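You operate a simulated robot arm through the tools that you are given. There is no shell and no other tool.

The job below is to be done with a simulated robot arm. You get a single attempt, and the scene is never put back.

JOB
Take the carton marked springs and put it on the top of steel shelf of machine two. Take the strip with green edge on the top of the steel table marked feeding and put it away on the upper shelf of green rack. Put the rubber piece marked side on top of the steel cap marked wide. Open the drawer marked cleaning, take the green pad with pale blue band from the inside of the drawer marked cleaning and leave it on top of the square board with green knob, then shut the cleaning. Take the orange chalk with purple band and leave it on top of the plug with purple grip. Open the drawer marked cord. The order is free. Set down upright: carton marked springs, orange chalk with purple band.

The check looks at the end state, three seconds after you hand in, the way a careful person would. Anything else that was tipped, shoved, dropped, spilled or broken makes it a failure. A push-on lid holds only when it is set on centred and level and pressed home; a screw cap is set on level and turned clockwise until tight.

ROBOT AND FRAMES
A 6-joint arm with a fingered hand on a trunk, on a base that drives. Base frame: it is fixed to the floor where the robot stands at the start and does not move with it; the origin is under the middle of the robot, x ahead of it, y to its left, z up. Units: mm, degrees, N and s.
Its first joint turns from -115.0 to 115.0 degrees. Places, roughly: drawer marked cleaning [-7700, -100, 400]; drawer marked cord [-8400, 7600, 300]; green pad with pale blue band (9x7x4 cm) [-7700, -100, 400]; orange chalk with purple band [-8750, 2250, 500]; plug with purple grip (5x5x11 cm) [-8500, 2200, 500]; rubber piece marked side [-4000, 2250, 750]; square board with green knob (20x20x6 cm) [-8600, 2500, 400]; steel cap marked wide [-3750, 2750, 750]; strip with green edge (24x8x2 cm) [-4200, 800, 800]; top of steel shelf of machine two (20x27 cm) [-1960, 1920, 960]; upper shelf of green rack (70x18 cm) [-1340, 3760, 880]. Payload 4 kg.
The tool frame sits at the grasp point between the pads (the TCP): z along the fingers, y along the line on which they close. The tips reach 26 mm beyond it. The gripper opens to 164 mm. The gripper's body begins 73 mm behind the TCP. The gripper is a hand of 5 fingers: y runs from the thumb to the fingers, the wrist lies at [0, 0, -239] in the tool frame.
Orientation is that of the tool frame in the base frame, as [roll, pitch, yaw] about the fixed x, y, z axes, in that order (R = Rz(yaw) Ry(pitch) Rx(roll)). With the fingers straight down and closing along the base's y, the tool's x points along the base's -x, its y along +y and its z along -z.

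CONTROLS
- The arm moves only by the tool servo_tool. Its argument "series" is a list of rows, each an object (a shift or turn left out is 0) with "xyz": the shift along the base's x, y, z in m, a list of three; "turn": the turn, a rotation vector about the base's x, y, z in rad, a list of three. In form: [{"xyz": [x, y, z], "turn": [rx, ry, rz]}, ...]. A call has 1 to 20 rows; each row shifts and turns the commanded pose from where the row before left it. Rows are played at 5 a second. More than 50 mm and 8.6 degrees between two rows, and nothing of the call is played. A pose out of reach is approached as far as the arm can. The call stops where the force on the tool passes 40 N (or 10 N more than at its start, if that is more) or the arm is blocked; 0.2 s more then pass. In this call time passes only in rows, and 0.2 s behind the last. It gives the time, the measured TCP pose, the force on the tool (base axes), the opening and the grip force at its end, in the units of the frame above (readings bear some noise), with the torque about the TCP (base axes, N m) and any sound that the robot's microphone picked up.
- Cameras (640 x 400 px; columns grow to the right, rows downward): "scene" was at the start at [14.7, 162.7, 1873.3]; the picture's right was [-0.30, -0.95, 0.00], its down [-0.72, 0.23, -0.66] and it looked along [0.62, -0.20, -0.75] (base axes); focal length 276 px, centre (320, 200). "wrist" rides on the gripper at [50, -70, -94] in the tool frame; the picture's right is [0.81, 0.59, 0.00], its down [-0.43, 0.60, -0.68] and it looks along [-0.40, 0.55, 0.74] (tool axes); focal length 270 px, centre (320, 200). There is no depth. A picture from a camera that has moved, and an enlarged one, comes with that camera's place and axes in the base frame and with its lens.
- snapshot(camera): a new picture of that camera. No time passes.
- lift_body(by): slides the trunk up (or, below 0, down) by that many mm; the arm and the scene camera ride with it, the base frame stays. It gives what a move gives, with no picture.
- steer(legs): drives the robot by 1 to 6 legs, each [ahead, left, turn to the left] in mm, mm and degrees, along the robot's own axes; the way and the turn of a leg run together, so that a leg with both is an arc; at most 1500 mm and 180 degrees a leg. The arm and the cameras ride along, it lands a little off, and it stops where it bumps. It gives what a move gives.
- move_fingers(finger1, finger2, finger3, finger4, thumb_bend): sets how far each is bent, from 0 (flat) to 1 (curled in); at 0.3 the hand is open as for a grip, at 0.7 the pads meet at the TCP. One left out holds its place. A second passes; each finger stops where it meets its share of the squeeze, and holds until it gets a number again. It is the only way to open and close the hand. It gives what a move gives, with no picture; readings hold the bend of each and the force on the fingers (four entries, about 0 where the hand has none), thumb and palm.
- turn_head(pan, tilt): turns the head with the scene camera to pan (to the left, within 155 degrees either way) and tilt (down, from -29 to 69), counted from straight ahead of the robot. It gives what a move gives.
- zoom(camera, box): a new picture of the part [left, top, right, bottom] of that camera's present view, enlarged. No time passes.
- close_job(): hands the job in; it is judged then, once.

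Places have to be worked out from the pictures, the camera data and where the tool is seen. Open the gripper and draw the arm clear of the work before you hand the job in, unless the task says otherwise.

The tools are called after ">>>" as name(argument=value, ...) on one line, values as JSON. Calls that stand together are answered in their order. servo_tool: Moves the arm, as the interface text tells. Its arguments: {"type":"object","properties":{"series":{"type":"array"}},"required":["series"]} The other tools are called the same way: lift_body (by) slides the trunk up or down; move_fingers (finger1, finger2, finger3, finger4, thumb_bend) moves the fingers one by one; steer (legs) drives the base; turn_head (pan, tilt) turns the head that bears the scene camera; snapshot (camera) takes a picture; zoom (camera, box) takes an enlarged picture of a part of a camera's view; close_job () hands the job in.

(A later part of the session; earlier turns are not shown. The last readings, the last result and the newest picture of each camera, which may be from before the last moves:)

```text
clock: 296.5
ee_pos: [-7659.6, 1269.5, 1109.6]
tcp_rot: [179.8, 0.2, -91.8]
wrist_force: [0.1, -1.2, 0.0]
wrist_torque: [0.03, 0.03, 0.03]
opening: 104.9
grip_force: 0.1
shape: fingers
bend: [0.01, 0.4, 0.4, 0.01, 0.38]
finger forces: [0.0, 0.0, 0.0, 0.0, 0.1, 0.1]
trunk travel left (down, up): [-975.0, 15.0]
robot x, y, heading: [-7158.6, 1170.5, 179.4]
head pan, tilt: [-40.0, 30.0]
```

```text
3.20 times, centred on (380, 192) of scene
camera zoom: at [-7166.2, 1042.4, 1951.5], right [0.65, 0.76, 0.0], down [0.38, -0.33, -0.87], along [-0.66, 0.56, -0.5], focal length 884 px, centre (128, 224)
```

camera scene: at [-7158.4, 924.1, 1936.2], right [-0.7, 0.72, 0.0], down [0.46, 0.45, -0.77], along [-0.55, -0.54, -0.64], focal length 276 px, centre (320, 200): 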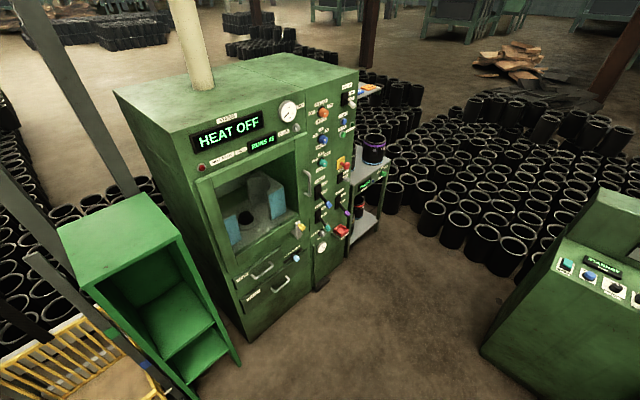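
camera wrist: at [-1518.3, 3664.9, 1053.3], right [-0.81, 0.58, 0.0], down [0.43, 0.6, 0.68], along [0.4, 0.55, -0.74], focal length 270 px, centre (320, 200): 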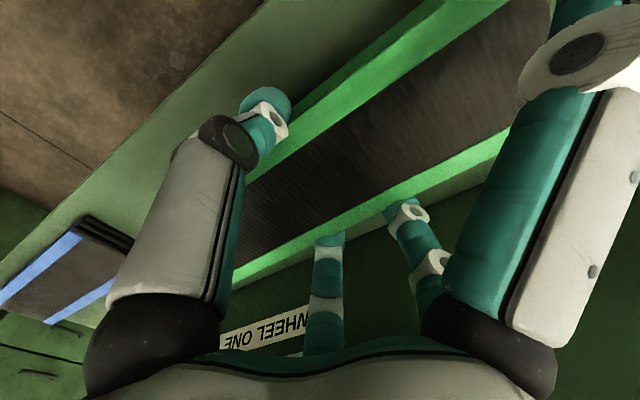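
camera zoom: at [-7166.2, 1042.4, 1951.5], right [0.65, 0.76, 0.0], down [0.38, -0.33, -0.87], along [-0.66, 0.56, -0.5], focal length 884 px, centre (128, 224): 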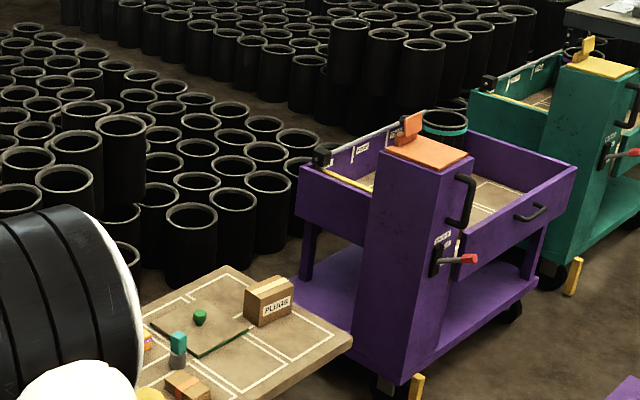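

The lower drawer is marked CLEANING, its handle bar at roughly (−7710, 40, 385). First I look at the bench items properly: drive north to y≈2350 and a little closer.

>>> steer(legs=[[0, -1180, 0.6], [300, 0, 0]])

>>> turn_head(pan=0, tilt=45)

>>> snapshot(camera="scene")

>>> zoom(camera="scene", box=[240, 100, 440, 225])

```text
clock: 304.1
ee_pos: [-7973.0, 2398.8, 1110.0]
tcp_rot: [179.9, 0.2, -89.5]
wrist_force: [-0.2, -0.9, 0.1]
wrist_torque: [0.0, -0.02, 0.01]
opening: 105.0
grip_force: 0.1
shape: fingers
bend: [0.01, 0.4, 0.4, 0.01, 0.38]
finger forces: [0.0, 0.1, 0.1, 0.0, 0.0, 0.0]
trunk travel left (down, up): [-975.0, 15.0]
robot x, y, heading: [-7465.2, 2315.9, -178.2]
head pan, tilt: [-40.0, 30.0]
```

```text
clock: 305.1
ee_pos: [-7972.4, 2398.6, 1110.6]
tcp_rot: [179.8, 0.1, -89.5]
wrist_force: [0.0, -0.6, -0.2]
wrist_torque: [0.02, 0.0, -0.03]
opening: 105.0
grip_force: 0.1
shape: fingers
bend: [0.01, 0.4, 0.4, 0.01, 0.38]
finger forces: [0.0, 0.0, 0.0, 0.0, 0.0, 0.0]
trunk travel left (down, up): [-975.0, 15.0]
robot x, y, heading: [-7468.3, 2317.7, -178.5]
head pan, tilt: [0.0, 45.0]
```

```text
taken
camera scene: at [-7480.5, 2133.2, 1928.9], right [-0.03, 1.0, 0.0], down [0.71, 0.02, -0.71], along [-0.71, -0.02, -0.71], focal length 276 px, centre (320, 200)
```

scene: 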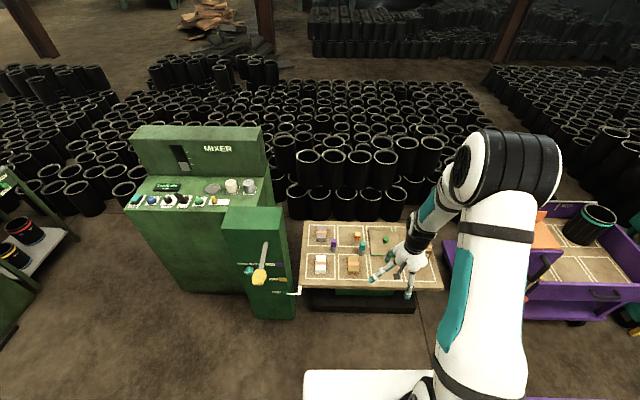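

```text
3.20 times, centred on (340, 162) of scene
camera zoom: at [-7480.5, 2133.2, 1928.9], right [-0.03, 1.0, 0.0], down [0.71, 0.02, -0.71], along [-0.71, -0.02, -0.71], focal length 884 px, centre (256, 320)
```

zoom: 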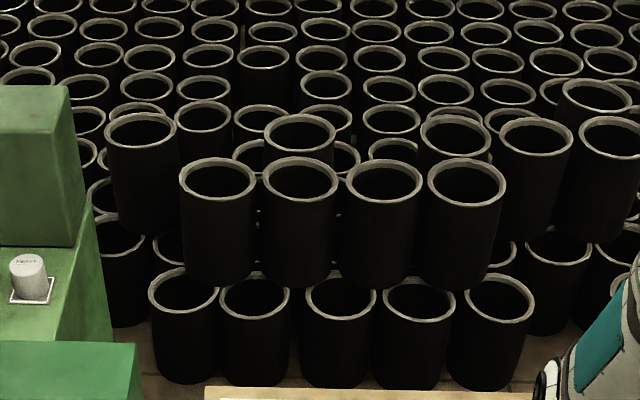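

>>> zoom(camera="scene", box=[290, 205, 450, 305])

```text
4.00 times, centred on (370, 255) of scene
camera zoom: at [-7480.5, 2133.2, 1928.9], right [-0.03, 1.0, 0.0], down [0.71, 0.02, -0.71], along [-0.71, -0.02, -0.71], focal length 1106 px, centre (120, -20)
```

zoom: 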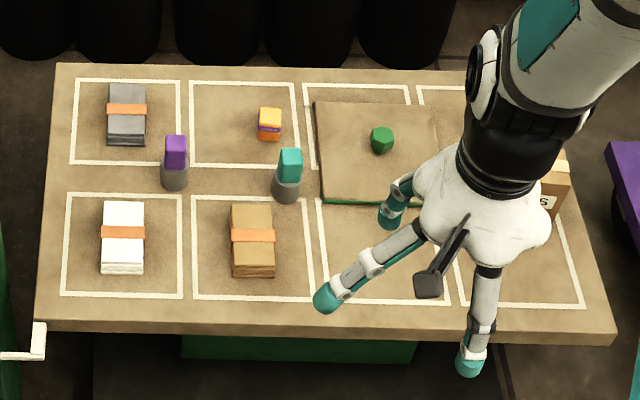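

Clear view of the bench: purple-gripped plug, orange chalk with purple band, and the square board with the green knob. I lower the trunk 400 mm for a second viewpoint to triangulate them.

>>> lift_body(by=-400)

>>> snapshot(camera="scene")

>>> zoom(camera="scene", box=[290, 120, 450, 220])

```text
clock: 309.0
ee_pos: [-7971.8, 2398.1, 710.8]
tcp_rot: [179.7, 0.1, -89.5]
wrist_force: [-0.4, -0.1, 0.0]
wrist_torque: [-0.02, 0.0, 0.01]
opening: 105.1
grip_force: 0.0
shape: fingers
bend: [0.01, 0.4, 0.4, 0.01, 0.38]
finger forces: [0.0, 0.0, 0.0, 0.1, 0.0, 0.1]
trunk travel left (down, up): [-575.0, 415.0]
robot x, y, heading: [-7465.3, 2316.6, -178.4]
head pan, tilt: [0.0, 45.0]
```

```text
taken
camera scene: at [-7480.3, 2133.1, 1528.9], right [-0.03, 1.0, 0.0], down [0.71, 0.02, -0.71], along [-0.71, -0.02, -0.71], focal length 276 px, centre (320, 200)
```

scene: 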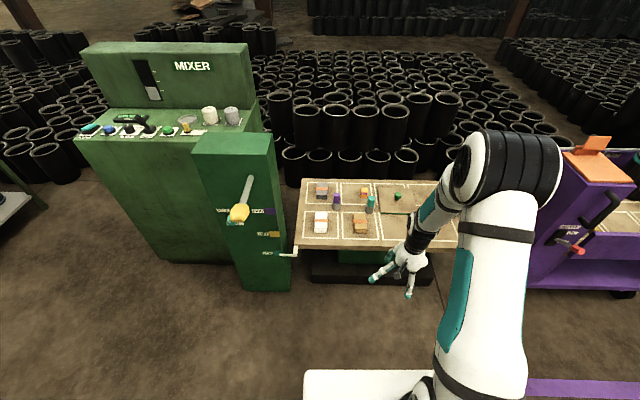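

```text
4.00 times, centred on (370, 170) of scene
camera zoom: at [-7480.3, 2133.1, 1528.9], right [-0.03, 1.0, 0.0], down [0.71, 0.02, -0.71], along [-0.71, -0.02, -0.71], focal length 1106 px, centre (120, 320)
```

zoom: 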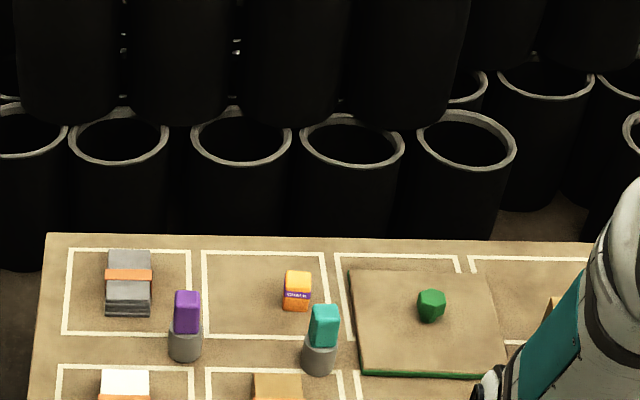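

Triangulated: bench top z≈419, front edge x≈−8274, plug centre ≈(−8528, 2192) top z≈528, chalk ≈(−8628, 2355) about 28×28×53 mm standing. I test in free space how far ahead the vertical hand can reach.

>>> servo_tool(series=[{"xyz": [-0.025, 0, 0]}, {"xyz": [-0.025, 0, 0]}, {"xyz": [-0.025, 0, 0]}, {"xyz": [-0.025, 0, 0]}, {"xyz": [-0.025, 0, 0]}, {"xyz": [-0.025, 0, 0]}])

```text
clock: 310.4
ee_pos: [-8121.9, 2397.8, 710.1]
tcp_rot: [179.9, 0.1, -89.5]
wrist_force: [-0.3, -0.3, 0.0]
wrist_torque: [-0.01, 0.02, -0.02]
opening: 105.1
grip_force: 0.1
shape: fingers
bend: [0.01, 0.4, 0.4, 0.01, 0.38]
finger forces: [0.0, 0.0, 0.0, 0.0, 0.0, 0.1]
trunk travel left (down, up): [-575.0, 415.0]
robot x, y, heading: [-7466.3, 2320.3, -178.2]
head pan, tilt: [0.0, 45.0]
```

Reach extends to at least 656 mm with the hand vertical, enough for the whole bench. I probe a little further.

>>> servo_tool(series=[{"xyz": [-0.02, 0, 0]}, {"xyz": [-0.02, 0, 0]}, {"xyz": [-0.02, 0, 0]}, {"xyz": [-0.02, 0, 0]}])

```text
clock: 311.4
ee_pos: [-8203.4, 2397.1, 710.4]
tcp_rot: [179.8, 0.0, -89.4]
wrist_force: [0.6, 0.0, -0.3]
wrist_torque: [-0.01, 0.0, 0.01]
opening: 105.1
grip_force: 0.0
shape: fingers
bend: [0.01, 0.4, 0.4, 0.01, 0.38]
finger forces: [0.1, 0.0, 0.1, 0.0, 0.0, 0.0]
trunk travel left (down, up): [-575.0, 415.0]
robot x, y, heading: [-7465.1, 2316.0, -178.4]
head pan, tilt: [0.0, 45.0]
```

Reach goes beyond 738 mm. I retract slightly, square the heading and drive up to the bench so the hand is above the chalk at z≈710.

>>> servo_tool(series=[{"xyz": [0.025, 0, 0]}, {"xyz": [0.025, 0, 0]}])

>>> steer(legs=[[0, 0, -1.6], [460, 59, 0]])

>>> snapshot(camera="scene")

>>> snapshot(camera="wrist")

```text
clock: 312.0
ee_pos: [-8152.0, 2399.0, 711.1]
tcp_rot: [179.7, 0.2, -89.5]
wrist_force: [-0.1, 0.3, 0.1]
wrist_torque: [0.0, 0.01, -0.02]
opening: 104.9
grip_force: 0.1
shape: fingers
bend: [0.01, 0.4, 0.4, 0.01, 0.38]
finger forces: [0.1, 0.1, 0.0, 0.1, 0.0, 0.0]
trunk travel left (down, up): [-575.0, 415.0]
robot x, y, heading: [-7462.5, 2318.9, -178.3]
head pan, tilt: [0.0, 45.0]
```

```text
clock: 315.1
ee_pos: [-8611.5, 2349.5, 711.8]
tcp_rot: [179.7, 0.1, -90.6]
wrist_force: [-0.8, -0.2, -0.5]
wrist_torque: [0.03, 0.04, 0.03]
opening: 104.8
grip_force: 0.0
shape: fingers
bend: [0.01, 0.4, 0.4, 0.01, 0.38]
finger forces: [0.0, 0.1, 0.0, 0.0, 0.0, 0.1]
trunk travel left (down, up): [-575.0, 415.0]
robot x, y, heading: [-7923.5, 2256.0, -179.3]
head pan, tilt: [0.0, 45.0]
```

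```text
taken
camera scene: at [-7943.3, 2071.6, 1528.9], right [-0.01, 1.0, 0.0], down [0.71, 0.01, -0.71], along [-0.71, -0.01, -0.71], focal length 276 px, centre (320, 200)
```

scene: 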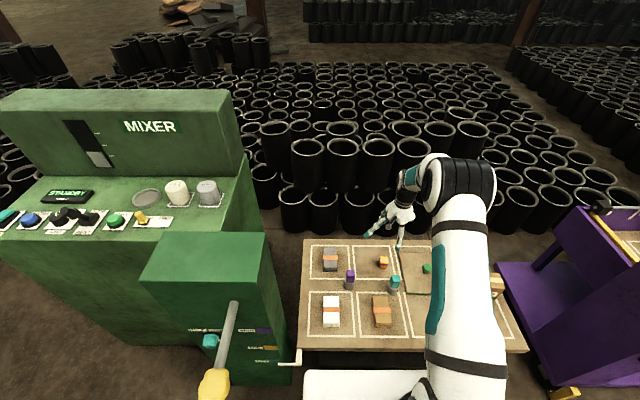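

```text
taken
camera wrist: at [-8542.2, 2299.4, 804.6], right [-0.6, -0.8, 0.0], down [-0.59, 0.44, 0.68], along [-0.55, 0.41, -0.73], focal length 270 px, centre (320, 200)
```

wrist: 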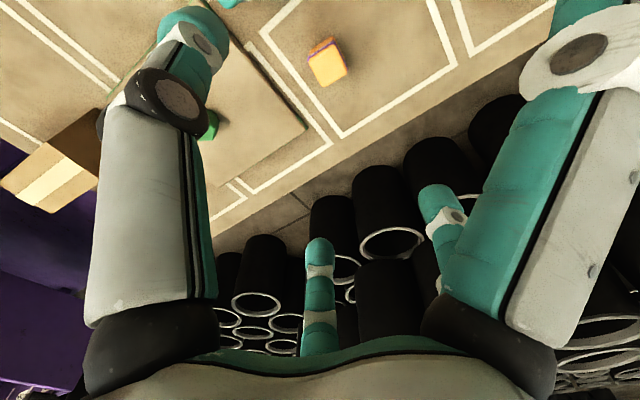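

The wrist view puts the chalk's top at about (−8625, 2351). I shift over it, pre-close the fingers a bit, and lower the trunk 150 mm for a closer look.

>>> servo_tool(series=[{"xyz": [-0.014, 0.002, 0]}])

>>> move_fingers(finger1=0, finger2=0.48, finger3=0.48, finger4=0, thumb_bend=0.48)

>>> lift_body(by=-150)

>>> snapshot(camera="wrist")

>>> zoom(camera="scene", box=[310, 190, 470, 290])

```text
clock: 315.5
ee_pos: [-8625.7, 2353.4, 710.4]
tcp_rot: [179.8, 0.0, -90.6]
wrist_force: [-0.3, -0.5, -1.1]
wrist_torque: [-0.01, 0.0, 0.01]
opening: 104.9
grip_force: 0.0
shape: fingers
bend: [0.01, 0.4, 0.4, 0.01, 0.38]
finger forces: [0.0, 0.0, 0.0, 0.0, 0.0, 0.0]
trunk travel left (down, up): [-575.0, 415.0]
robot x, y, heading: [-7924.8, 2256.5, -179.5]
head pan, tilt: [0.0, 45.0]
```

```text
clock: 316.5
ee_pos: [-8624.9, 2352.3, 710.9]
tcp_rot: [179.8, 0.1, -90.7]
wrist_force: [0.8, 0.0, -0.7]
wrist_torque: [0.01, 0.02, -0.03]
opening: 100.8
grip_force: 0.1
shape: fingers
bend: [0.01, 0.48, 0.48, 0.01, 0.48]
finger forces: [0.1, 0.0, 0.1, 0.0, 0.1, 0.0]
trunk travel left (down, up): [-575.0, 415.0]
robot x, y, heading: [-7925.5, 2255.5, -179.5]
head pan, tilt: [0.0, 45.0]
```

```text
clock: 318.3
ee_pos: [-8625.3, 2352.7, 562.2]
tcp_rot: [179.7, 0.1, -90.7]
wrist_force: [0.6, 0.0, 0.2]
wrist_torque: [0.0, -0.01, 0.01]
opening: 100.4
grip_force: 0.0
shape: fingers
bend: [0.01, 0.48, 0.48, 0.01, 0.48]
finger forces: [0.0, 0.0, 0.0, 0.0, 0.1, 0.0]
trunk travel left (down, up): [-425.0, 565.0]
robot x, y, heading: [-7925.8, 2254.8, -179.4]
head pan, tilt: [0.0, 45.0]
```

```text
taken
camera wrist: at [-8556.4, 2302.5, 654.9], right [-0.6, -0.8, 0.0], down [-0.59, 0.44, 0.68], along [-0.55, 0.41, -0.73], focal length 270 px, centre (320, 200)
```

wrist: 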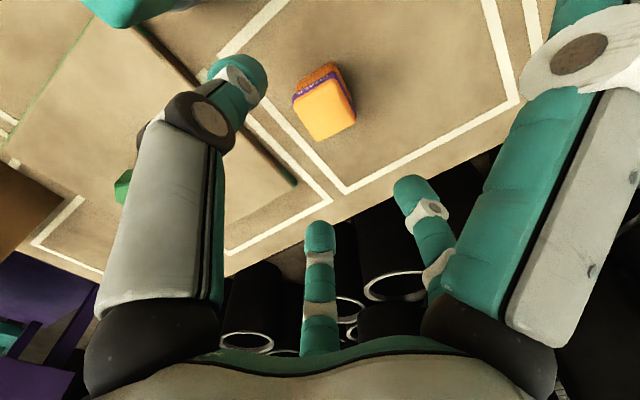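

```text
4.00 times, centred on (390, 240) of scene
camera zoom: at [-7942.8, 2071.6, 1378.9], right [-0.01, 1.0, 0.0], down [0.71, 0.01, -0.71], along [-0.71, -0.01, -0.71], focal length 1106 px, centre (40, 40)
```

zoom: 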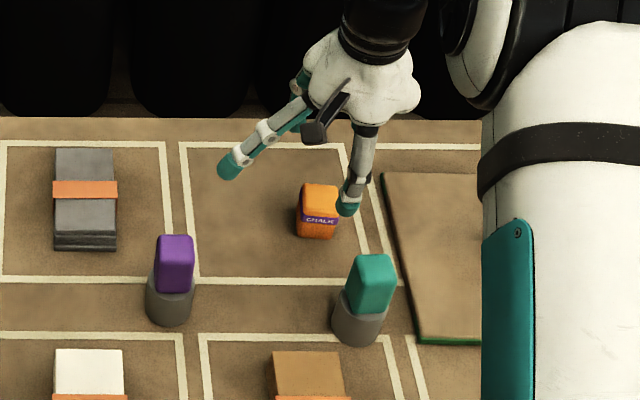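

Chalk top centre is about (−8628, 2350), turned ~6.5°. I align and descend to z≈468.

>>> servo_tool(series=[{"xyz": [-0.003, -0.0025, 0], "turn": [0, 0, -0.113]}, {"xyz": [0, 0, -0.03]}, {"xyz": [0, 0, -0.03]}, {"xyz": [0, 0, -0.02]}, {"xyz": [0, 0, -0.014]}])

>>> snapshot(camera="wrist")

>>> zoom(camera="scene", box=[310, 190, 470, 290])

```text
clock: 319.5
ee_pos: [-8628.8, 2350.0, 467.9]
tcp_rot: [179.7, 0.2, -97.2]
wrist_force: [-0.7, -0.2, 0.0]
wrist_torque: [0.01, 0.01, 0.0]
opening: 100.4
grip_force: 0.1
shape: fingers
bend: [0.01, 0.48, 0.48, 0.01, 0.48]
finger forces: [0.1, 0.1, 0.1, 0.1, 0.0, 0.0]
trunk travel left (down, up): [-425.0, 565.0]
robot x, y, heading: [-7921.8, 2259.1, -179.7]
head pan, tilt: [0.0, 45.0]
```

```text
taken
camera wrist: at [-8566.4, 2292.4, 561.0], right [-0.68, -0.73, 0.0], down [-0.53, 0.5, 0.68], along [-0.5, 0.46, -0.73], focal length 270 px, centre (320, 200)
```

wrist: 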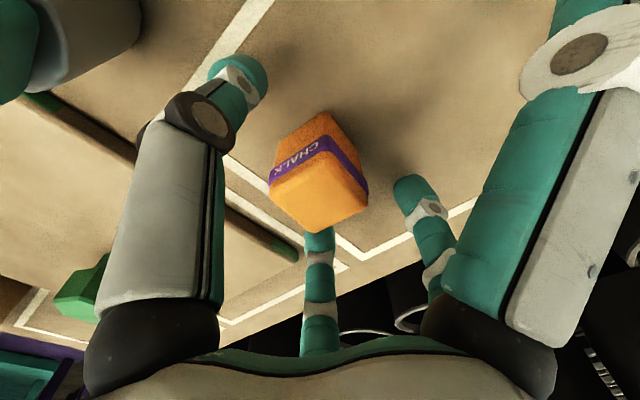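

```text
4.00 times, centred on (390, 240) of scene
camera zoom: at [-7942.9, 2071.6, 1378.9], right [-0.01, 1.0, 0.0], down [0.71, 0.01, -0.71], along [-0.71, -0.01, -0.71], focal length 1106 px, centre (40, 40)
```

zoom: 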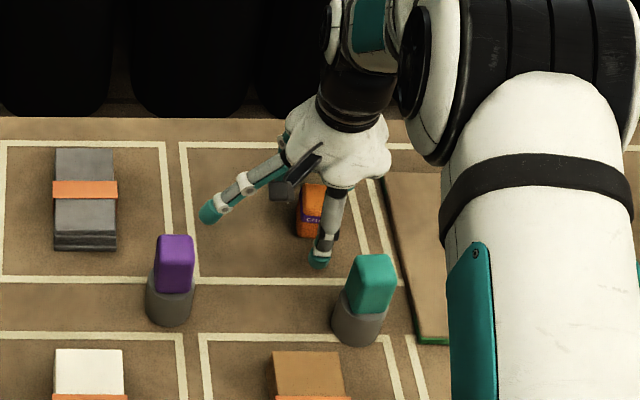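

The chalk sits between thumb and fingers. I lower 8 mm more and close gently in two stages.

>>> servo_tool(series=[{"xyz": [0.001, -0.001, -0.008]}])

>>> move_fingers(finger2=0.56, finger3=0.56, thumb_bend=0.56)

>>> snapshot(camera="wrist")

```text
clock: 319.9
ee_pos: [-8627.5, 2348.3, 458.5]
tcp_rot: [179.8, 0.2, -97.2]
wrist_force: [0.0, 0.5, -0.4]
wrist_torque: [-0.04, 0.03, -0.01]
opening: 100.8
grip_force: 0.0
shape: fingers
bend: [0.01, 0.48, 0.48, 0.01, 0.48]
finger forces: [0.0, 0.0, 0.0, 0.0, 0.0, 0.0]
trunk travel left (down, up): [-425.0, 565.0]
robot x, y, heading: [-7923.6, 2256.3, -179.1]
head pan, tilt: [0.0, 45.0]
```

```text
clock: 320.9
ee_pos: [-8626.9, 2350.3, 460.3]
tcp_rot: [179.7, 0.1, -97.1]
wrist_force: [0.6, 0.1, 0.3]
wrist_torque: [0.03, 0.01, 0.01]
opening: 99.4
grip_force: 0.0
shape: fingers
bend: [0.01, 0.56, 0.56, 0.01, 0.56]
finger forces: [0.1, 0.0, 0.0, 0.0, 0.0, 0.0]
trunk travel left (down, up): [-425.0, 565.0]
robot x, y, heading: [-7923.7, 2254.1, -179.3]
head pan, tilt: [0.0, 45.0]
```

```text
taken
camera wrist: at [-8564.9, 2291.5, 553.2], right [-0.68, -0.73, 0.0], down [-0.53, 0.5, 0.68], along [-0.5, 0.46, -0.73], focal length 270 px, centre (320, 200)
```

wrist: 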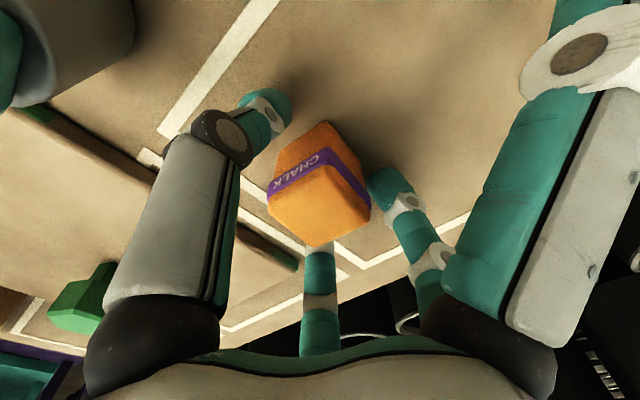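

Fingers are just about to touch on all sides. I close the rest of the way.

>>> move_fingers(finger2=0.72, finger3=0.72, thumb_bend=0.72)

>>> snapshot(camera="wrist")

```text
clock: 321.9
ee_pos: [-8627.3, 2348.3, 459.5]
tcp_rot: [179.6, 0.1, -97.1]
wrist_force: [-0.1, 1.3, 0.9]
wrist_torque: [-0.04, -0.09, -0.02]
opening: 99.5
grip_force: 15.6
shape: fingers
bend: [0.01, 0.62, 0.62, 0.01, 0.62]
finger forces: [0.1, 7.7, 7.9, 0.0, 15.9, 0.1]
trunk travel left (down, up): [-425.0, 565.0]
robot x, y, heading: [-7920.8, 2257.1, -179.4]
head pan, tilt: [0.0, 45.0]
```

```text
taken
camera wrist: at [-8564.9, 2291.5, 553.3], right [-0.68, -0.73, 0.0], down [-0.53, 0.5, 0.68], along [-0.5, 0.46, -0.73], focal length 270 px, centre (320, 200)
```

wrist: 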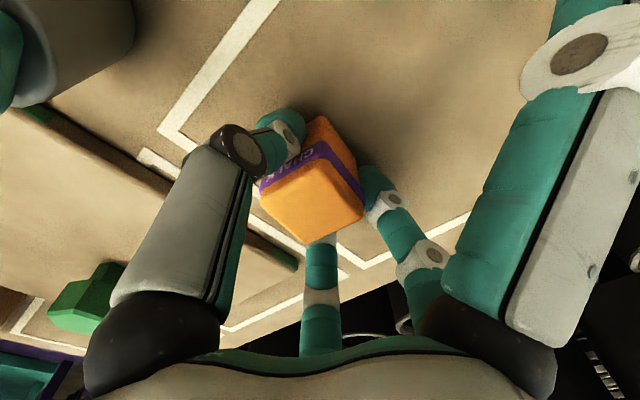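

Gripped evenly (16 N vs 2×8 N). I lift 40 mm with the arm, then 110 mm with the trunk, and check that it hangs upright.

>>> servo_tool(series=[{"xyz": [0, 0, 0.01]}, {"xyz": [0, 0, 0.015]}, {"xyz": [0, 0, 0.015]}])

>>> lift_body(by=130)

>>> snapshot(camera="wrist")

>>> zoom(camera="scene", box=[310, 190, 470, 290])

```text
clock: 322.7
ee_pos: [-8626.4, 2349.3, 498.1]
tcp_rot: [179.8, 0.1, -97.1]
wrist_force: [0.3, -0.4, -0.9]
wrist_torque: [-0.01, -0.05, -0.02]
opening: 99.5
grip_force: 15.4
shape: fingers
bend: [0.01, 0.62, 0.62, 0.01, 0.62]
finger forces: [0.1, 7.7, 7.8, 0.1, 15.3, 0.0]
trunk travel left (down, up): [-425.0, 565.0]
robot x, y, heading: [-7929.7, 2259.9, -179.4]
head pan, tilt: [0.0, 45.0]
```

```text
clock: 324.2
ee_pos: [-8625.8, 2348.3, 629.4]
tcp_rot: [179.8, 0.2, -97.1]
wrist_force: [-0.1, -0.2, 0.0]
wrist_torque: [0.02, -0.03, 0.01]
opening: 99.3
grip_force: 15.5
shape: fingers
bend: [0.01, 0.62, 0.62, 0.01, 0.62]
finger forces: [0.0, 7.7, 7.9, 0.0, 15.5, 0.0]
trunk travel left (down, up): [-555.0, 435.0]
robot x, y, heading: [-7918.7, 2255.9, -179.4]
head pan, tilt: [0.0, 45.0]
```

```text
taken
camera wrist: at [-8563.9, 2291.0, 722.4], right [-0.68, -0.73, 0.0], down [-0.53, 0.5, 0.68], along [-0.5, 0.46, -0.73], focal length 270 px, centre (320, 200)
```

wrist: 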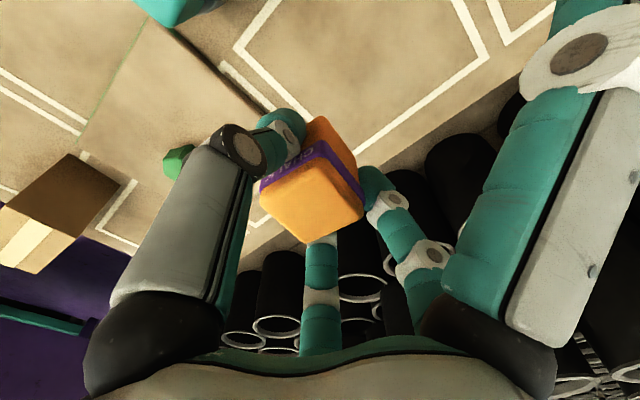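

```text
4.00 times, centred on (390, 240) of scene
camera zoom: at [-7943.1, 2071.6, 1508.9], right [-0.01, 1.0, 0.0], down [0.71, 0.01, -0.71], along [-0.71, -0.01, -0.71], focal length 1106 px, centre (40, 40)
```

zoom: 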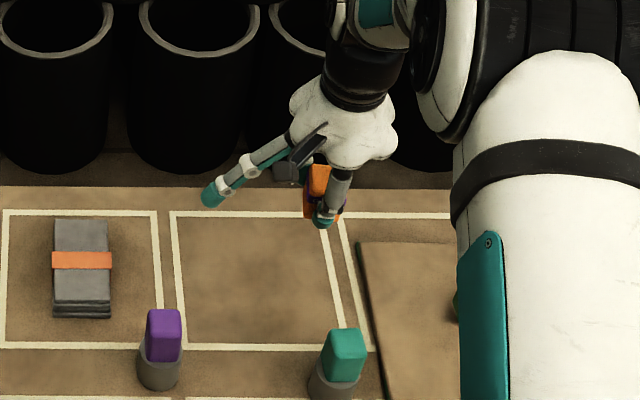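

The chalk hangs upright. I move the base 160 mm left and pull the hand back 94 mm to bring the chalk above the purple-gripped plug, then look closely.

>>> steer(legs=[[0, 160, 0]])

>>> servo_tool(series=[{"xyz": [0.02, 0, 0]}, {"xyz": [0.02, 0, 0]}, {"xyz": [0.02, 0, 0]}, {"xyz": [0.02, 0, 0]}, {"xyz": [0.014, 0, 0]}])

>>> snapshot(camera="wrist")

>>> snapshot(camera="scene")

```text
clock: 325.6
ee_pos: [-8624.5, 2197.2, 628.9]
tcp_rot: [179.8, 0.2, -97.1]
wrist_force: [0.5, -0.8, -0.2]
wrist_torque: [0.04, -0.02, -0.02]
opening: 99.3
grip_force: 15.7
shape: fingers
bend: [0.01, 0.62, 0.62, 0.01, 0.62]
finger forces: [0.0, 7.7, 7.8, 0.1, 15.5, 0.0]
trunk travel left (down, up): [-555.0, 435.0]
robot x, y, heading: [-7924.2, 2101.8, -179.5]
head pan, tilt: [0.0, 45.0]
```

```text
clock: 326.8
ee_pos: [-8530.1, 2194.7, 628.7]
tcp_rot: [179.9, 0.0, -97.2]
wrist_force: [-0.9, 0.3, -0.1]
wrist_torque: [0.03, -0.02, 0.01]
opening: 99.4
grip_force: 15.8
shape: fingers
bend: [0.01, 0.62, 0.62, 0.01, 0.62]
finger forces: [0.0, 7.6, 7.8, 0.0, 15.5, 0.0]
trunk travel left (down, up): [-555.0, 435.0]
robot x, y, heading: [-7924.4, 2103.9, -179.5]
head pan, tilt: [0.0, 45.0]
```

```text
taken
camera wrist: at [-8468.6, 2137.3, 722.4], right [-0.68, -0.73, 0.0], down [-0.53, 0.5, 0.68], along [-0.5, 0.46, -0.73], focal length 270 px, centre (320, 200)
```

wrist: 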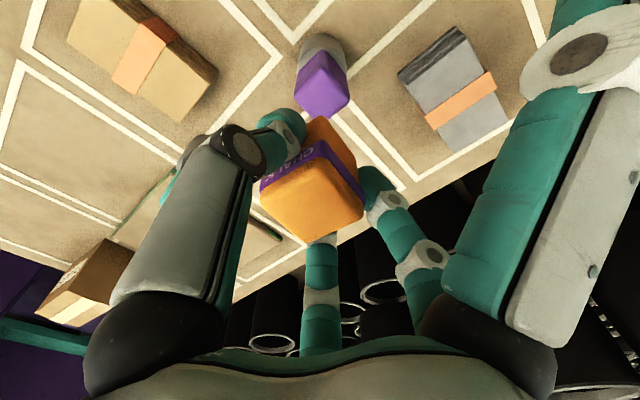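

```text
taken
camera scene: at [-7941.7, 1919.1, 1508.9], right [-0.01, 1.0, 0.0], down [0.71, 0.01, -0.71], along [-0.71, -0.01, -0.71], focal length 276 px, centre (320, 200)
```

scene: 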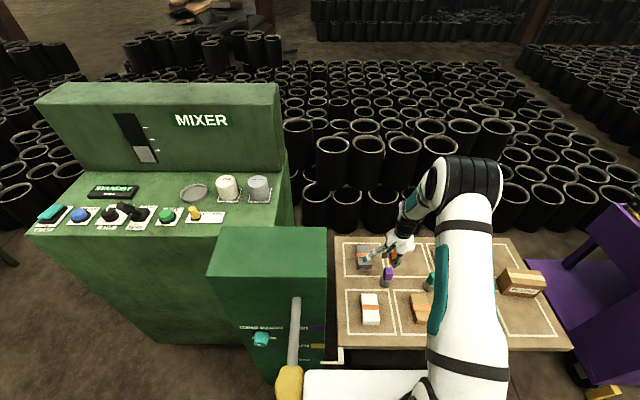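

I zoom the wrist picture on the plug's purple top to locate it exactly.

>>> zoom(camera="wrist", box=[240, 20, 400, 120])

>>> zoom(camera="scene", box=[330, 210, 460, 300])

```text
4.00 times, centred on (320, 70) of wrist
camera zoom: at [-8468.6, 2137.3, 722.4], right [-0.68, -0.73, 0.0], down [-0.53, 0.5, 0.68], along [-0.5, 0.46, -0.73], focal length 1081 px, centre (320, 720)
```

zoom: 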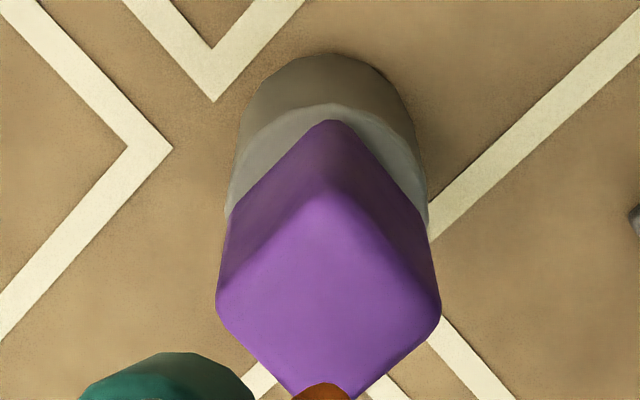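

```text
4.44 times, centred on (395, 255) of scene
camera zoom: at [-7941.7, 1919.1, 1508.9], right [-0.01, 1.0, 0.0], down [0.71, 0.01, -0.71], along [-0.71, -0.01, -0.71], focal length 1228 px, centre (-13, -44)
```

zoom: 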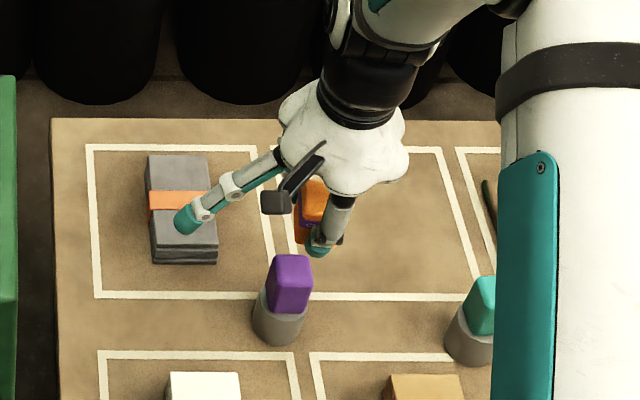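

The plug's top is a 28 mm square at about (−8526, 2189.5), axis-aligned. I zoom on the chalk in the hand to find its offset from the TCP.

>>> zoom(camera="wrist", box=[230, 100, 410, 260])

```text
2.50 times, centred on (320, 180) of wrist
camera zoom: at [-8468.6, 2137.3, 722.4], right [-0.68, -0.73, 0.0], down [-0.53, 0.5, 0.68], along [-0.5, 0.46, -0.73], focal length 676 px, centre (320, 250)
```

zoom: 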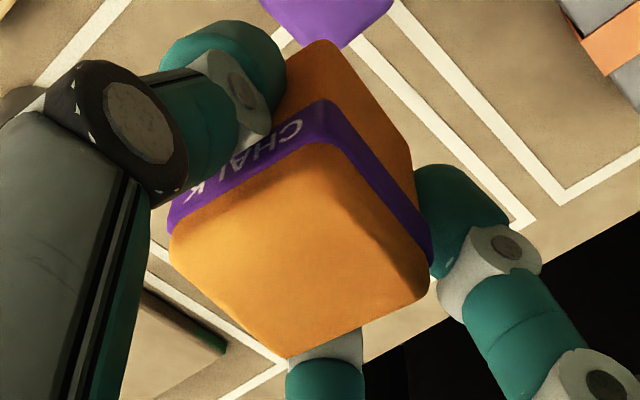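

I turn the hand back square (so the chalk aligns with the plug), shift to about (−8528, 2188) and lower to just above the plug for a visual check.

>>> servo_tool(series=[{"xyz": [0.002, -0.0065, 0], "turn": [0, 0, 0.113]}, {"xyz": [0, 0, -0.015]}, {"xyz": [0, 0, -0.015]}])

>>> zoom(camera="wrist", box=[230, 60, 410, 220])

>>> zoom(camera="scene", box=[350, 220, 430, 300])

```text
clock: 327.6
ee_pos: [-8527.6, 2190.2, 597.3]
tcp_rot: [179.7, 0.1, -90.7]
wrist_force: [-0.6, 0.0, -1.4]
wrist_torque: [-0.01, 0.0, -0.03]
opening: 99.7
grip_force: 15.8
shape: fingers
bend: [0.01, 0.62, 0.62, 0.01, 0.62]
finger forces: [0.0, 7.7, 7.8, 0.0, 15.4, 0.1]
trunk travel left (down, up): [-555.0, 435.0]
robot x, y, heading: [-7922.0, 2104.3, -179.5]
head pan, tilt: [0.0, 45.0]
```

```text
2.50 times, centred on (320, 140) of wrist
camera zoom: at [-8459.4, 2140.3, 690.5], right [-0.6, -0.8, 0.0], down [-0.59, 0.44, 0.68], along [-0.55, 0.41, -0.73], focal length 676 px, centre (320, 350)
```

zoom: 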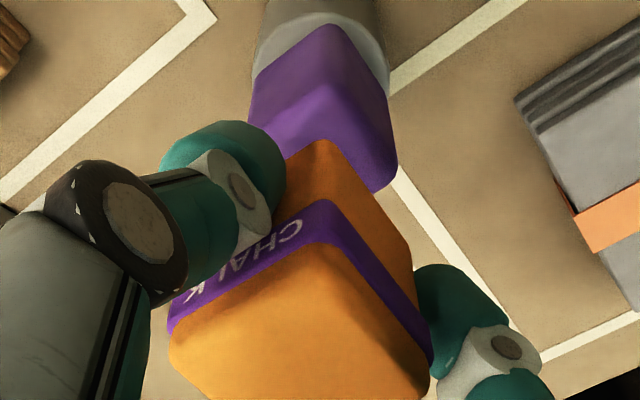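

```text
5.00 times, centred on (390, 260) of scene
camera zoom: at [-7942.0, 1919.1, 1508.9], right [-0.01, 1.0, 0.0], down [0.71, 0.01, -0.71], along [-0.71, -0.01, -0.71], focal length 1382 px, centre (-30, -100)
```

zoom: 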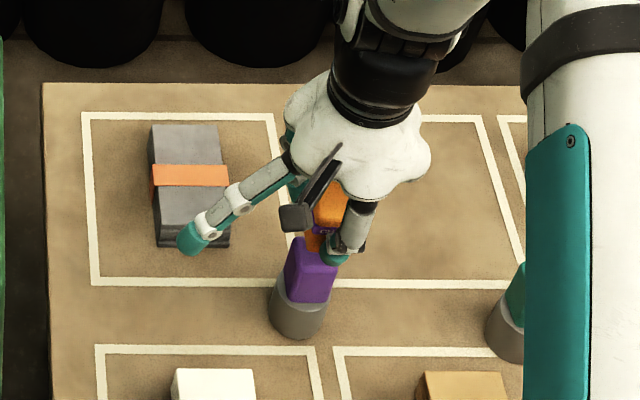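

The pictures show the chalk is a cube of about 37 mm whose corner currently coincides with the plug's 28 mm top corner, so I shift the hand 4.5 mm east and 4 mm south to centre it, then go down to 10 mm above.

>>> servo_tool(series=[{"xyz": [0.0045, -0.004, 0]}, {"xyz": [0, 0, -0.01]}, {"xyz": [0, 0, -0.01]}])

>>> zoom(camera="wrist", box=[230, 60, 410, 220])

>>> zoom(camera="scene", box=[350, 220, 430, 300])

```text
clock: 328.4
ee_pos: [-8524.4, 2185.6, 576.9]
tcp_rot: [179.7, 0.0, -90.7]
wrist_force: [0.7, 0.4, -0.9]
wrist_torque: [0.02, 0.0, -0.01]
opening: 99.6
grip_force: 15.4
shape: fingers
bend: [0.01, 0.62, 0.62, 0.01, 0.62]
finger forces: [0.0, 7.7, 7.8, 0.1, 15.5, 0.0]
trunk travel left (down, up): [-555.0, 435.0]
robot x, y, heading: [-7919.9, 2105.3, -179.7]
head pan, tilt: [0.0, 45.0]
```

```text
2.50 times, centred on (320, 140) of wrist
camera zoom: at [-8455.9, 2135.4, 671.2], right [-0.6, -0.8, 0.0], down [-0.59, 0.44, 0.68], along [-0.55, 0.41, -0.73], focal length 676 px, centre (320, 350)
```

zoom: 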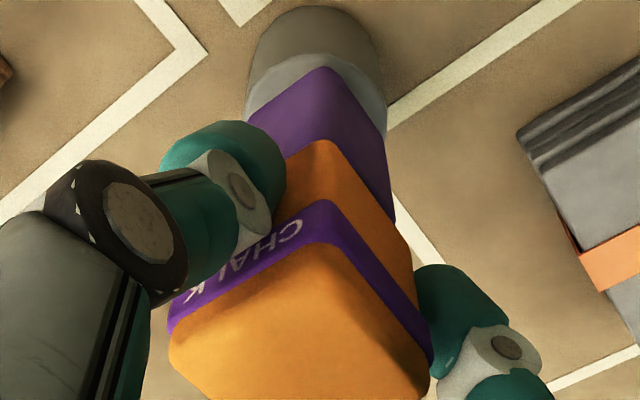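

```text
5.00 times, centred on (390, 260) of scene
camera zoom: at [-7941.9, 1919.1, 1508.9], right [-0.01, 1.0, 0.0], down [0.71, 0.01, -0.71], along [-0.71, -0.01, -0.71], focal length 1382 px, centre (-30, -100)
```

zoom: 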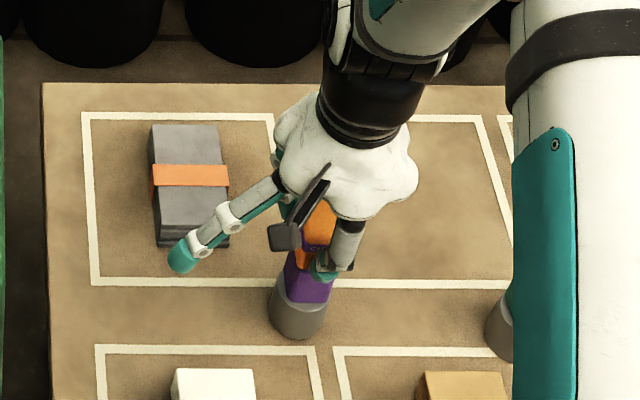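

The vertical edges of chalk and plug line up in the wrist view. I lower in small steps until contact.

>>> servo_tool(series=[{"xyz": [0, 0, -0.004]}, {"xyz": [0, 0, -0.002]}, {"xyz": [0, 0, -0.0015]}, {"xyz": [0, 0, -0.0015]}])

>>> zoom(camera="wrist", box=[230, 60, 410, 220])

```text
clock: 329.4
ee_pos: [-8523.9, 2185.6, 569.2]
tcp_rot: [179.8, 0.1, -90.7]
wrist_force: [0.3, -0.4, -0.5]
wrist_torque: [0.03, 0.02, 0.02]
opening: 99.3
grip_force: 15.5
shape: fingers
bend: [0.01, 0.62, 0.62, 0.01, 0.62]
finger forces: [0.0, 7.8, 7.7, 0.1, 15.4, 0.1]
trunk travel left (down, up): [-555.0, 435.0]
robot x, y, heading: [-7918.5, 2104.3, -179.7]
head pan, tilt: [0.0, 45.0]
```

```text
2.50 times, centred on (320, 140) of wrist
camera zoom: at [-8455.5, 2135.0, 663.3], right [-0.6, -0.8, 0.0], down [-0.59, 0.44, 0.68], along [-0.55, 0.41, -0.73], focal length 676 px, centre (320, 350)
```

zoom: 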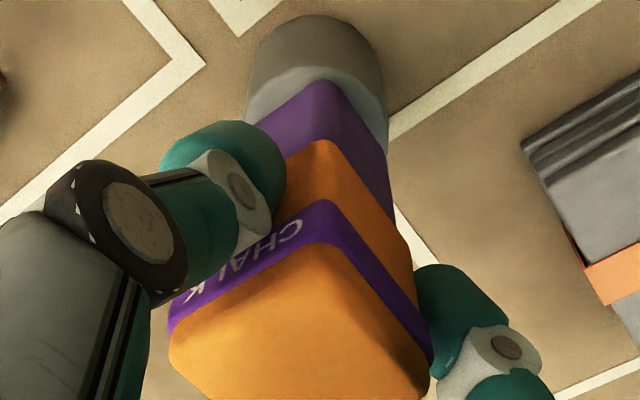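

>>> servo_tool(series=[{"xyz": [0, 0, -0.0015]}, {"xyz": [0, 0, -0.0015]}, {"xyz": [0, 0, -0.0015]}])

>>> zoom(camera="wrist", box=[230, 60, 410, 220])

>>> zoom(camera="scene", box=[350, 220, 430, 300])

```text
clock: 330.2
ee_pos: [-8524.2, 2186.1, 564.7]
tcp_rot: [179.6, 0.1, -90.7]
wrist_force: [0.5, -0.6, -0.8]
wrist_torque: [-0.02, 0.03, 0.02]
opening: 99.7
grip_force: 15.1
shape: fingers
bend: [0.01, 0.62, 0.62, 0.01, 0.62]
finger forces: [0.0, 7.7, 7.7, 0.1, 15.4, 0.0]
trunk travel left (down, up): [-555.0, 435.0]
robot x, y, heading: [-7921.0, 2105.4, -179.5]
head pan, tilt: [0.0, 45.0]
```

```text
2.50 times, centred on (320, 140) of wrist
camera zoom: at [-8455.8, 2135.3, 658.6], right [-0.6, -0.8, 0.0], down [-0.59, 0.44, 0.68], along [-0.55, 0.41, -0.73], focal length 676 px, centre (320, 350)
```

zoom: 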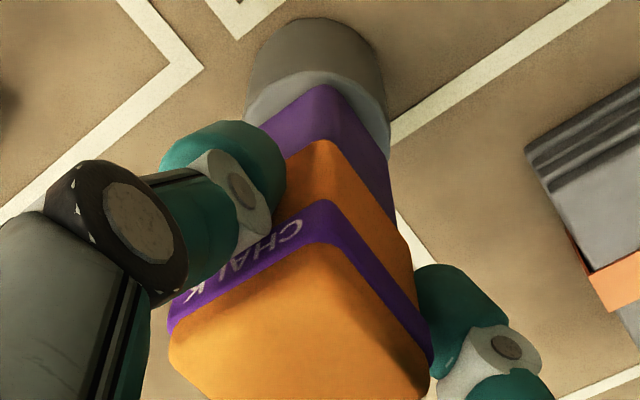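

```text
5.00 times, centred on (390, 260) of scene
camera zoom: at [-7941.8, 1919.1, 1508.9], right [-0.01, 1.0, 0.0], down [0.71, 0.01, -0.71], along [-0.71, -0.01, -0.71], focal length 1382 px, centre (-30, -100)
```

zoom: 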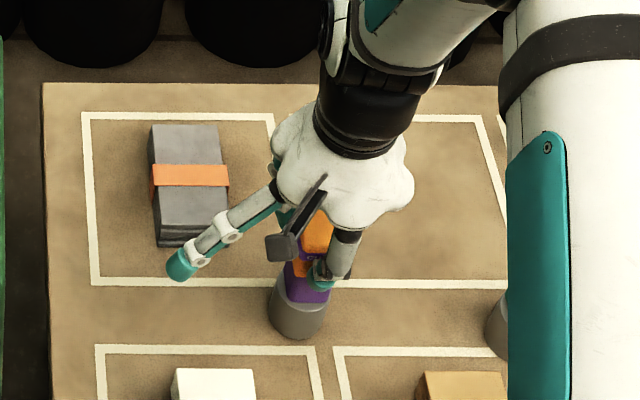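

>>> servo_tool(series=[{"xyz": [0, 0, -0.0015]}, {"xyz": [0, 0, -0.0015]}, {"xyz": [0, 0, -0.0015]}])

>>> servo_tool(series=[{"xyz": [0, 0, -0.0015]}, {"xyz": [0, 0, -0.0015]}])

>>> zoom(camera="wrist", box=[230, 60, 410, 220])

```text
clock: 331.0
ee_pos: [-8523.8, 2186.1, 562.2]
tcp_rot: [179.5, 0.2, -90.7]
wrist_force: [0.0, -2.2, 22.0]
wrist_torque: [-0.04, -0.2, -0.01]
opening: 99.3
grip_force: 19.9
shape: fingers
bend: [0.01, 0.62, 0.62, 0.01, 0.62]
finger forces: [0.0, 9.5, 9.9, 0.0, 20.0, 0.0]
trunk travel left (down, up): [-555.0, 435.0]
robot x, y, heading: [-7923.9, 2100.4, -179.5]
head pan, tilt: [0.0, 45.0]
```

```text
clock: 331.6
ee_pos: [-8523.4, 2188.3, 559.4]
tcp_rot: [179.5, 0.1, -90.7]
wrist_force: [-1.4, -1.5, 23.4]
wrist_torque: [-0.05, -0.08, -0.03]
opening: 99.8
grip_force: 20.1
shape: fingers
bend: [0.01, 0.62, 0.62, 0.01, 0.63]
finger forces: [0.1, 10.0, 10.3, 0.0, 19.1, 0.0]
trunk travel left (down, up): [-555.0, 435.0]
robot x, y, heading: [-7919.2, 2103.8, -179.5]
head pan, tilt: [0.0, 45.0]
```

```text
2.50 times, centred on (320, 140) of wrist
camera zoom: at [-8454.9, 2136.0, 652.1], right [-0.6, -0.8, 0.0], down [-0.59, 0.44, 0.68], along [-0.55, 0.41, -0.73], focal length 676 px, centre (320, 350)
```

zoom: 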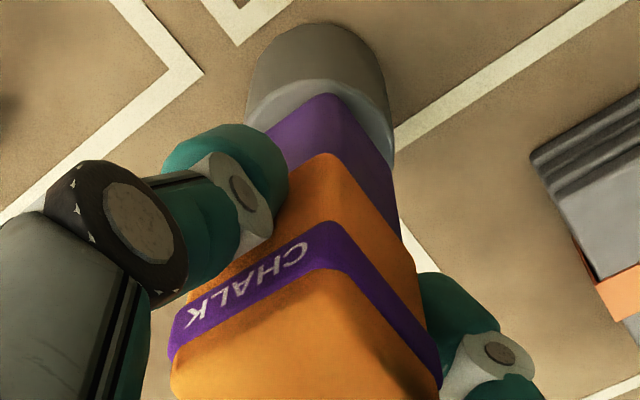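

The chalk is pressed flat on the plug's top, centred within about 3 mm. I relieve slightly and open the fingers evenly.

>>> servo_tool(series=[{"xyz": [0, 0, 0.001]}])

>>> move_fingers(finger2=0.57, finger3=0.57, thumb_bend=0.57)

>>> snapshot(camera="wrist")

>>> zoom(camera="scene", box=[350, 220, 430, 300])

```text
clock: 332.0
ee_pos: [-8525.4, 2187.6, 558.3]
tcp_rot: [179.7, 0.1, -90.7]
wrist_force: [-0.1, -1.7, 21.7]
wrist_torque: [-0.06, -0.08, -0.03]
opening: 99.5
grip_force: 18.8
shape: fingers
bend: [0.01, 0.62, 0.62, 0.01, 0.63]
finger forces: [0.1, 9.8, 10.0, 0.0, 18.6, 0.1]
trunk travel left (down, up): [-555.0, 435.0]
robot x, y, heading: [-7919.3, 2103.3, -179.9]
head pan, tilt: [0.0, 45.0]
```

```text
clock: 333.0
ee_pos: [-8523.3, 2187.1, 557.8]
tcp_rot: [179.7, 0.1, -90.7]
wrist_force: [0.7, -1.4, 8.7]
wrist_torque: [0.18, 0.24, 0.0]
opening: 99.4
grip_force: 4.3
shape: fingers
bend: [0.01, 0.56, 0.57, 0.01, 0.56]
finger forces: [0.0, 0.1, 8.5, 0.0, 0.1, 0.1]
trunk travel left (down, up): [-555.0, 435.0]
robot x, y, heading: [-7920.6, 2108.8, -179.2]
head pan, tilt: [0.0, 45.0]
```

```text
taken
camera wrist: at [-8455.3, 2136.5, 651.8], right [-0.6, -0.8, 0.0], down [-0.59, 0.44, 0.68], along [-0.55, 0.41, -0.73], focal length 270 px, centre (320, 200)
```

wrist: 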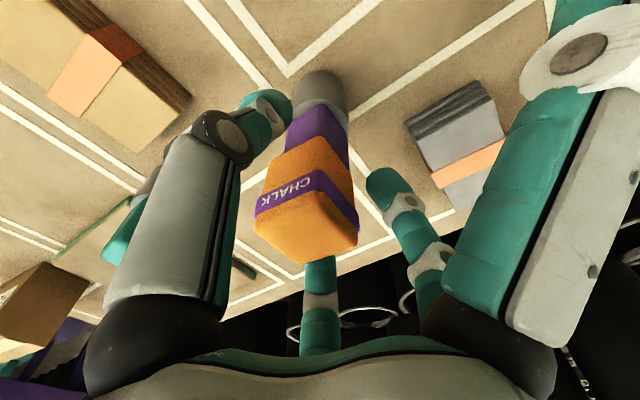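

```text
5.00 times, centred on (390, 260) of scene
camera zoom: at [-7940.9, 1918.9, 1508.9], right [-0.01, 1.0, 0.0], down [0.71, 0.01, -0.71], along [-0.71, -0.01, -0.71], focal length 1382 px, centre (-30, -100)
```

zoom: 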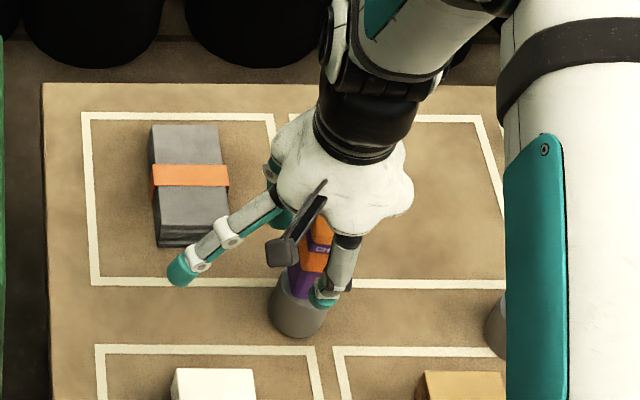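

Finger 3 still reads 8.5 N against the chalk. I zoom to see what is happening before moving anything.

>>> zoom(camera="wrist", box=[230, 60, 410, 280])

>>> zoom(camera="scene", box=[370, 230, 410, 290])

```text
1.82 times, centred on (320, 170) of wrist
camera zoom: at [-8455.3, 2136.5, 651.8], right [-0.6, -0.8, 0.0], down [-0.59, 0.44, 0.68], along [-0.55, 0.41, -0.73], focal length 491 px, centre (320, 254)
```

zoom: 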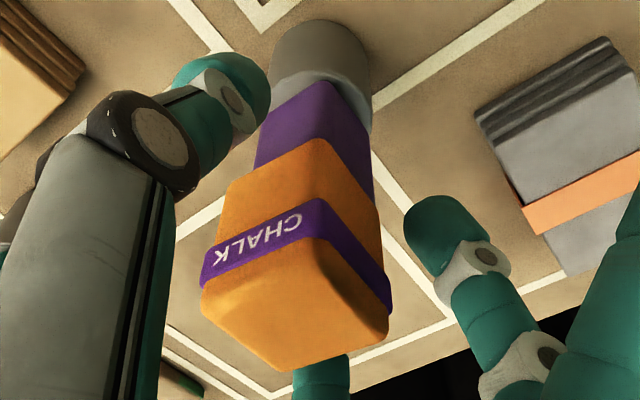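

```text
6.67 times, centred on (390, 260) of scene
camera zoom: at [-7940.9, 1918.9, 1508.9], right [-0.01, 1.0, 0.0], down [0.71, 0.01, -0.71], along [-0.71, -0.01, -0.71], focal length 1842 px, centre (-147, -200)
```

zoom: 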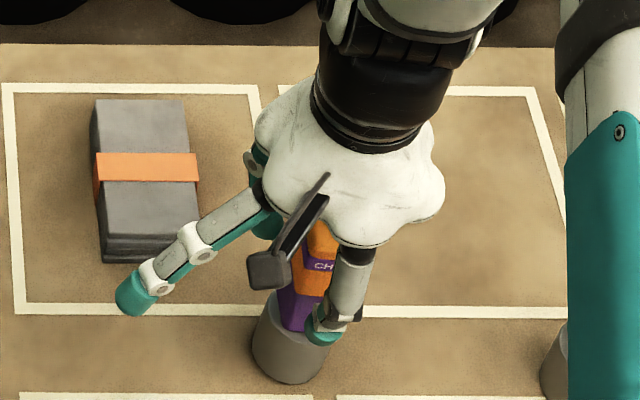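

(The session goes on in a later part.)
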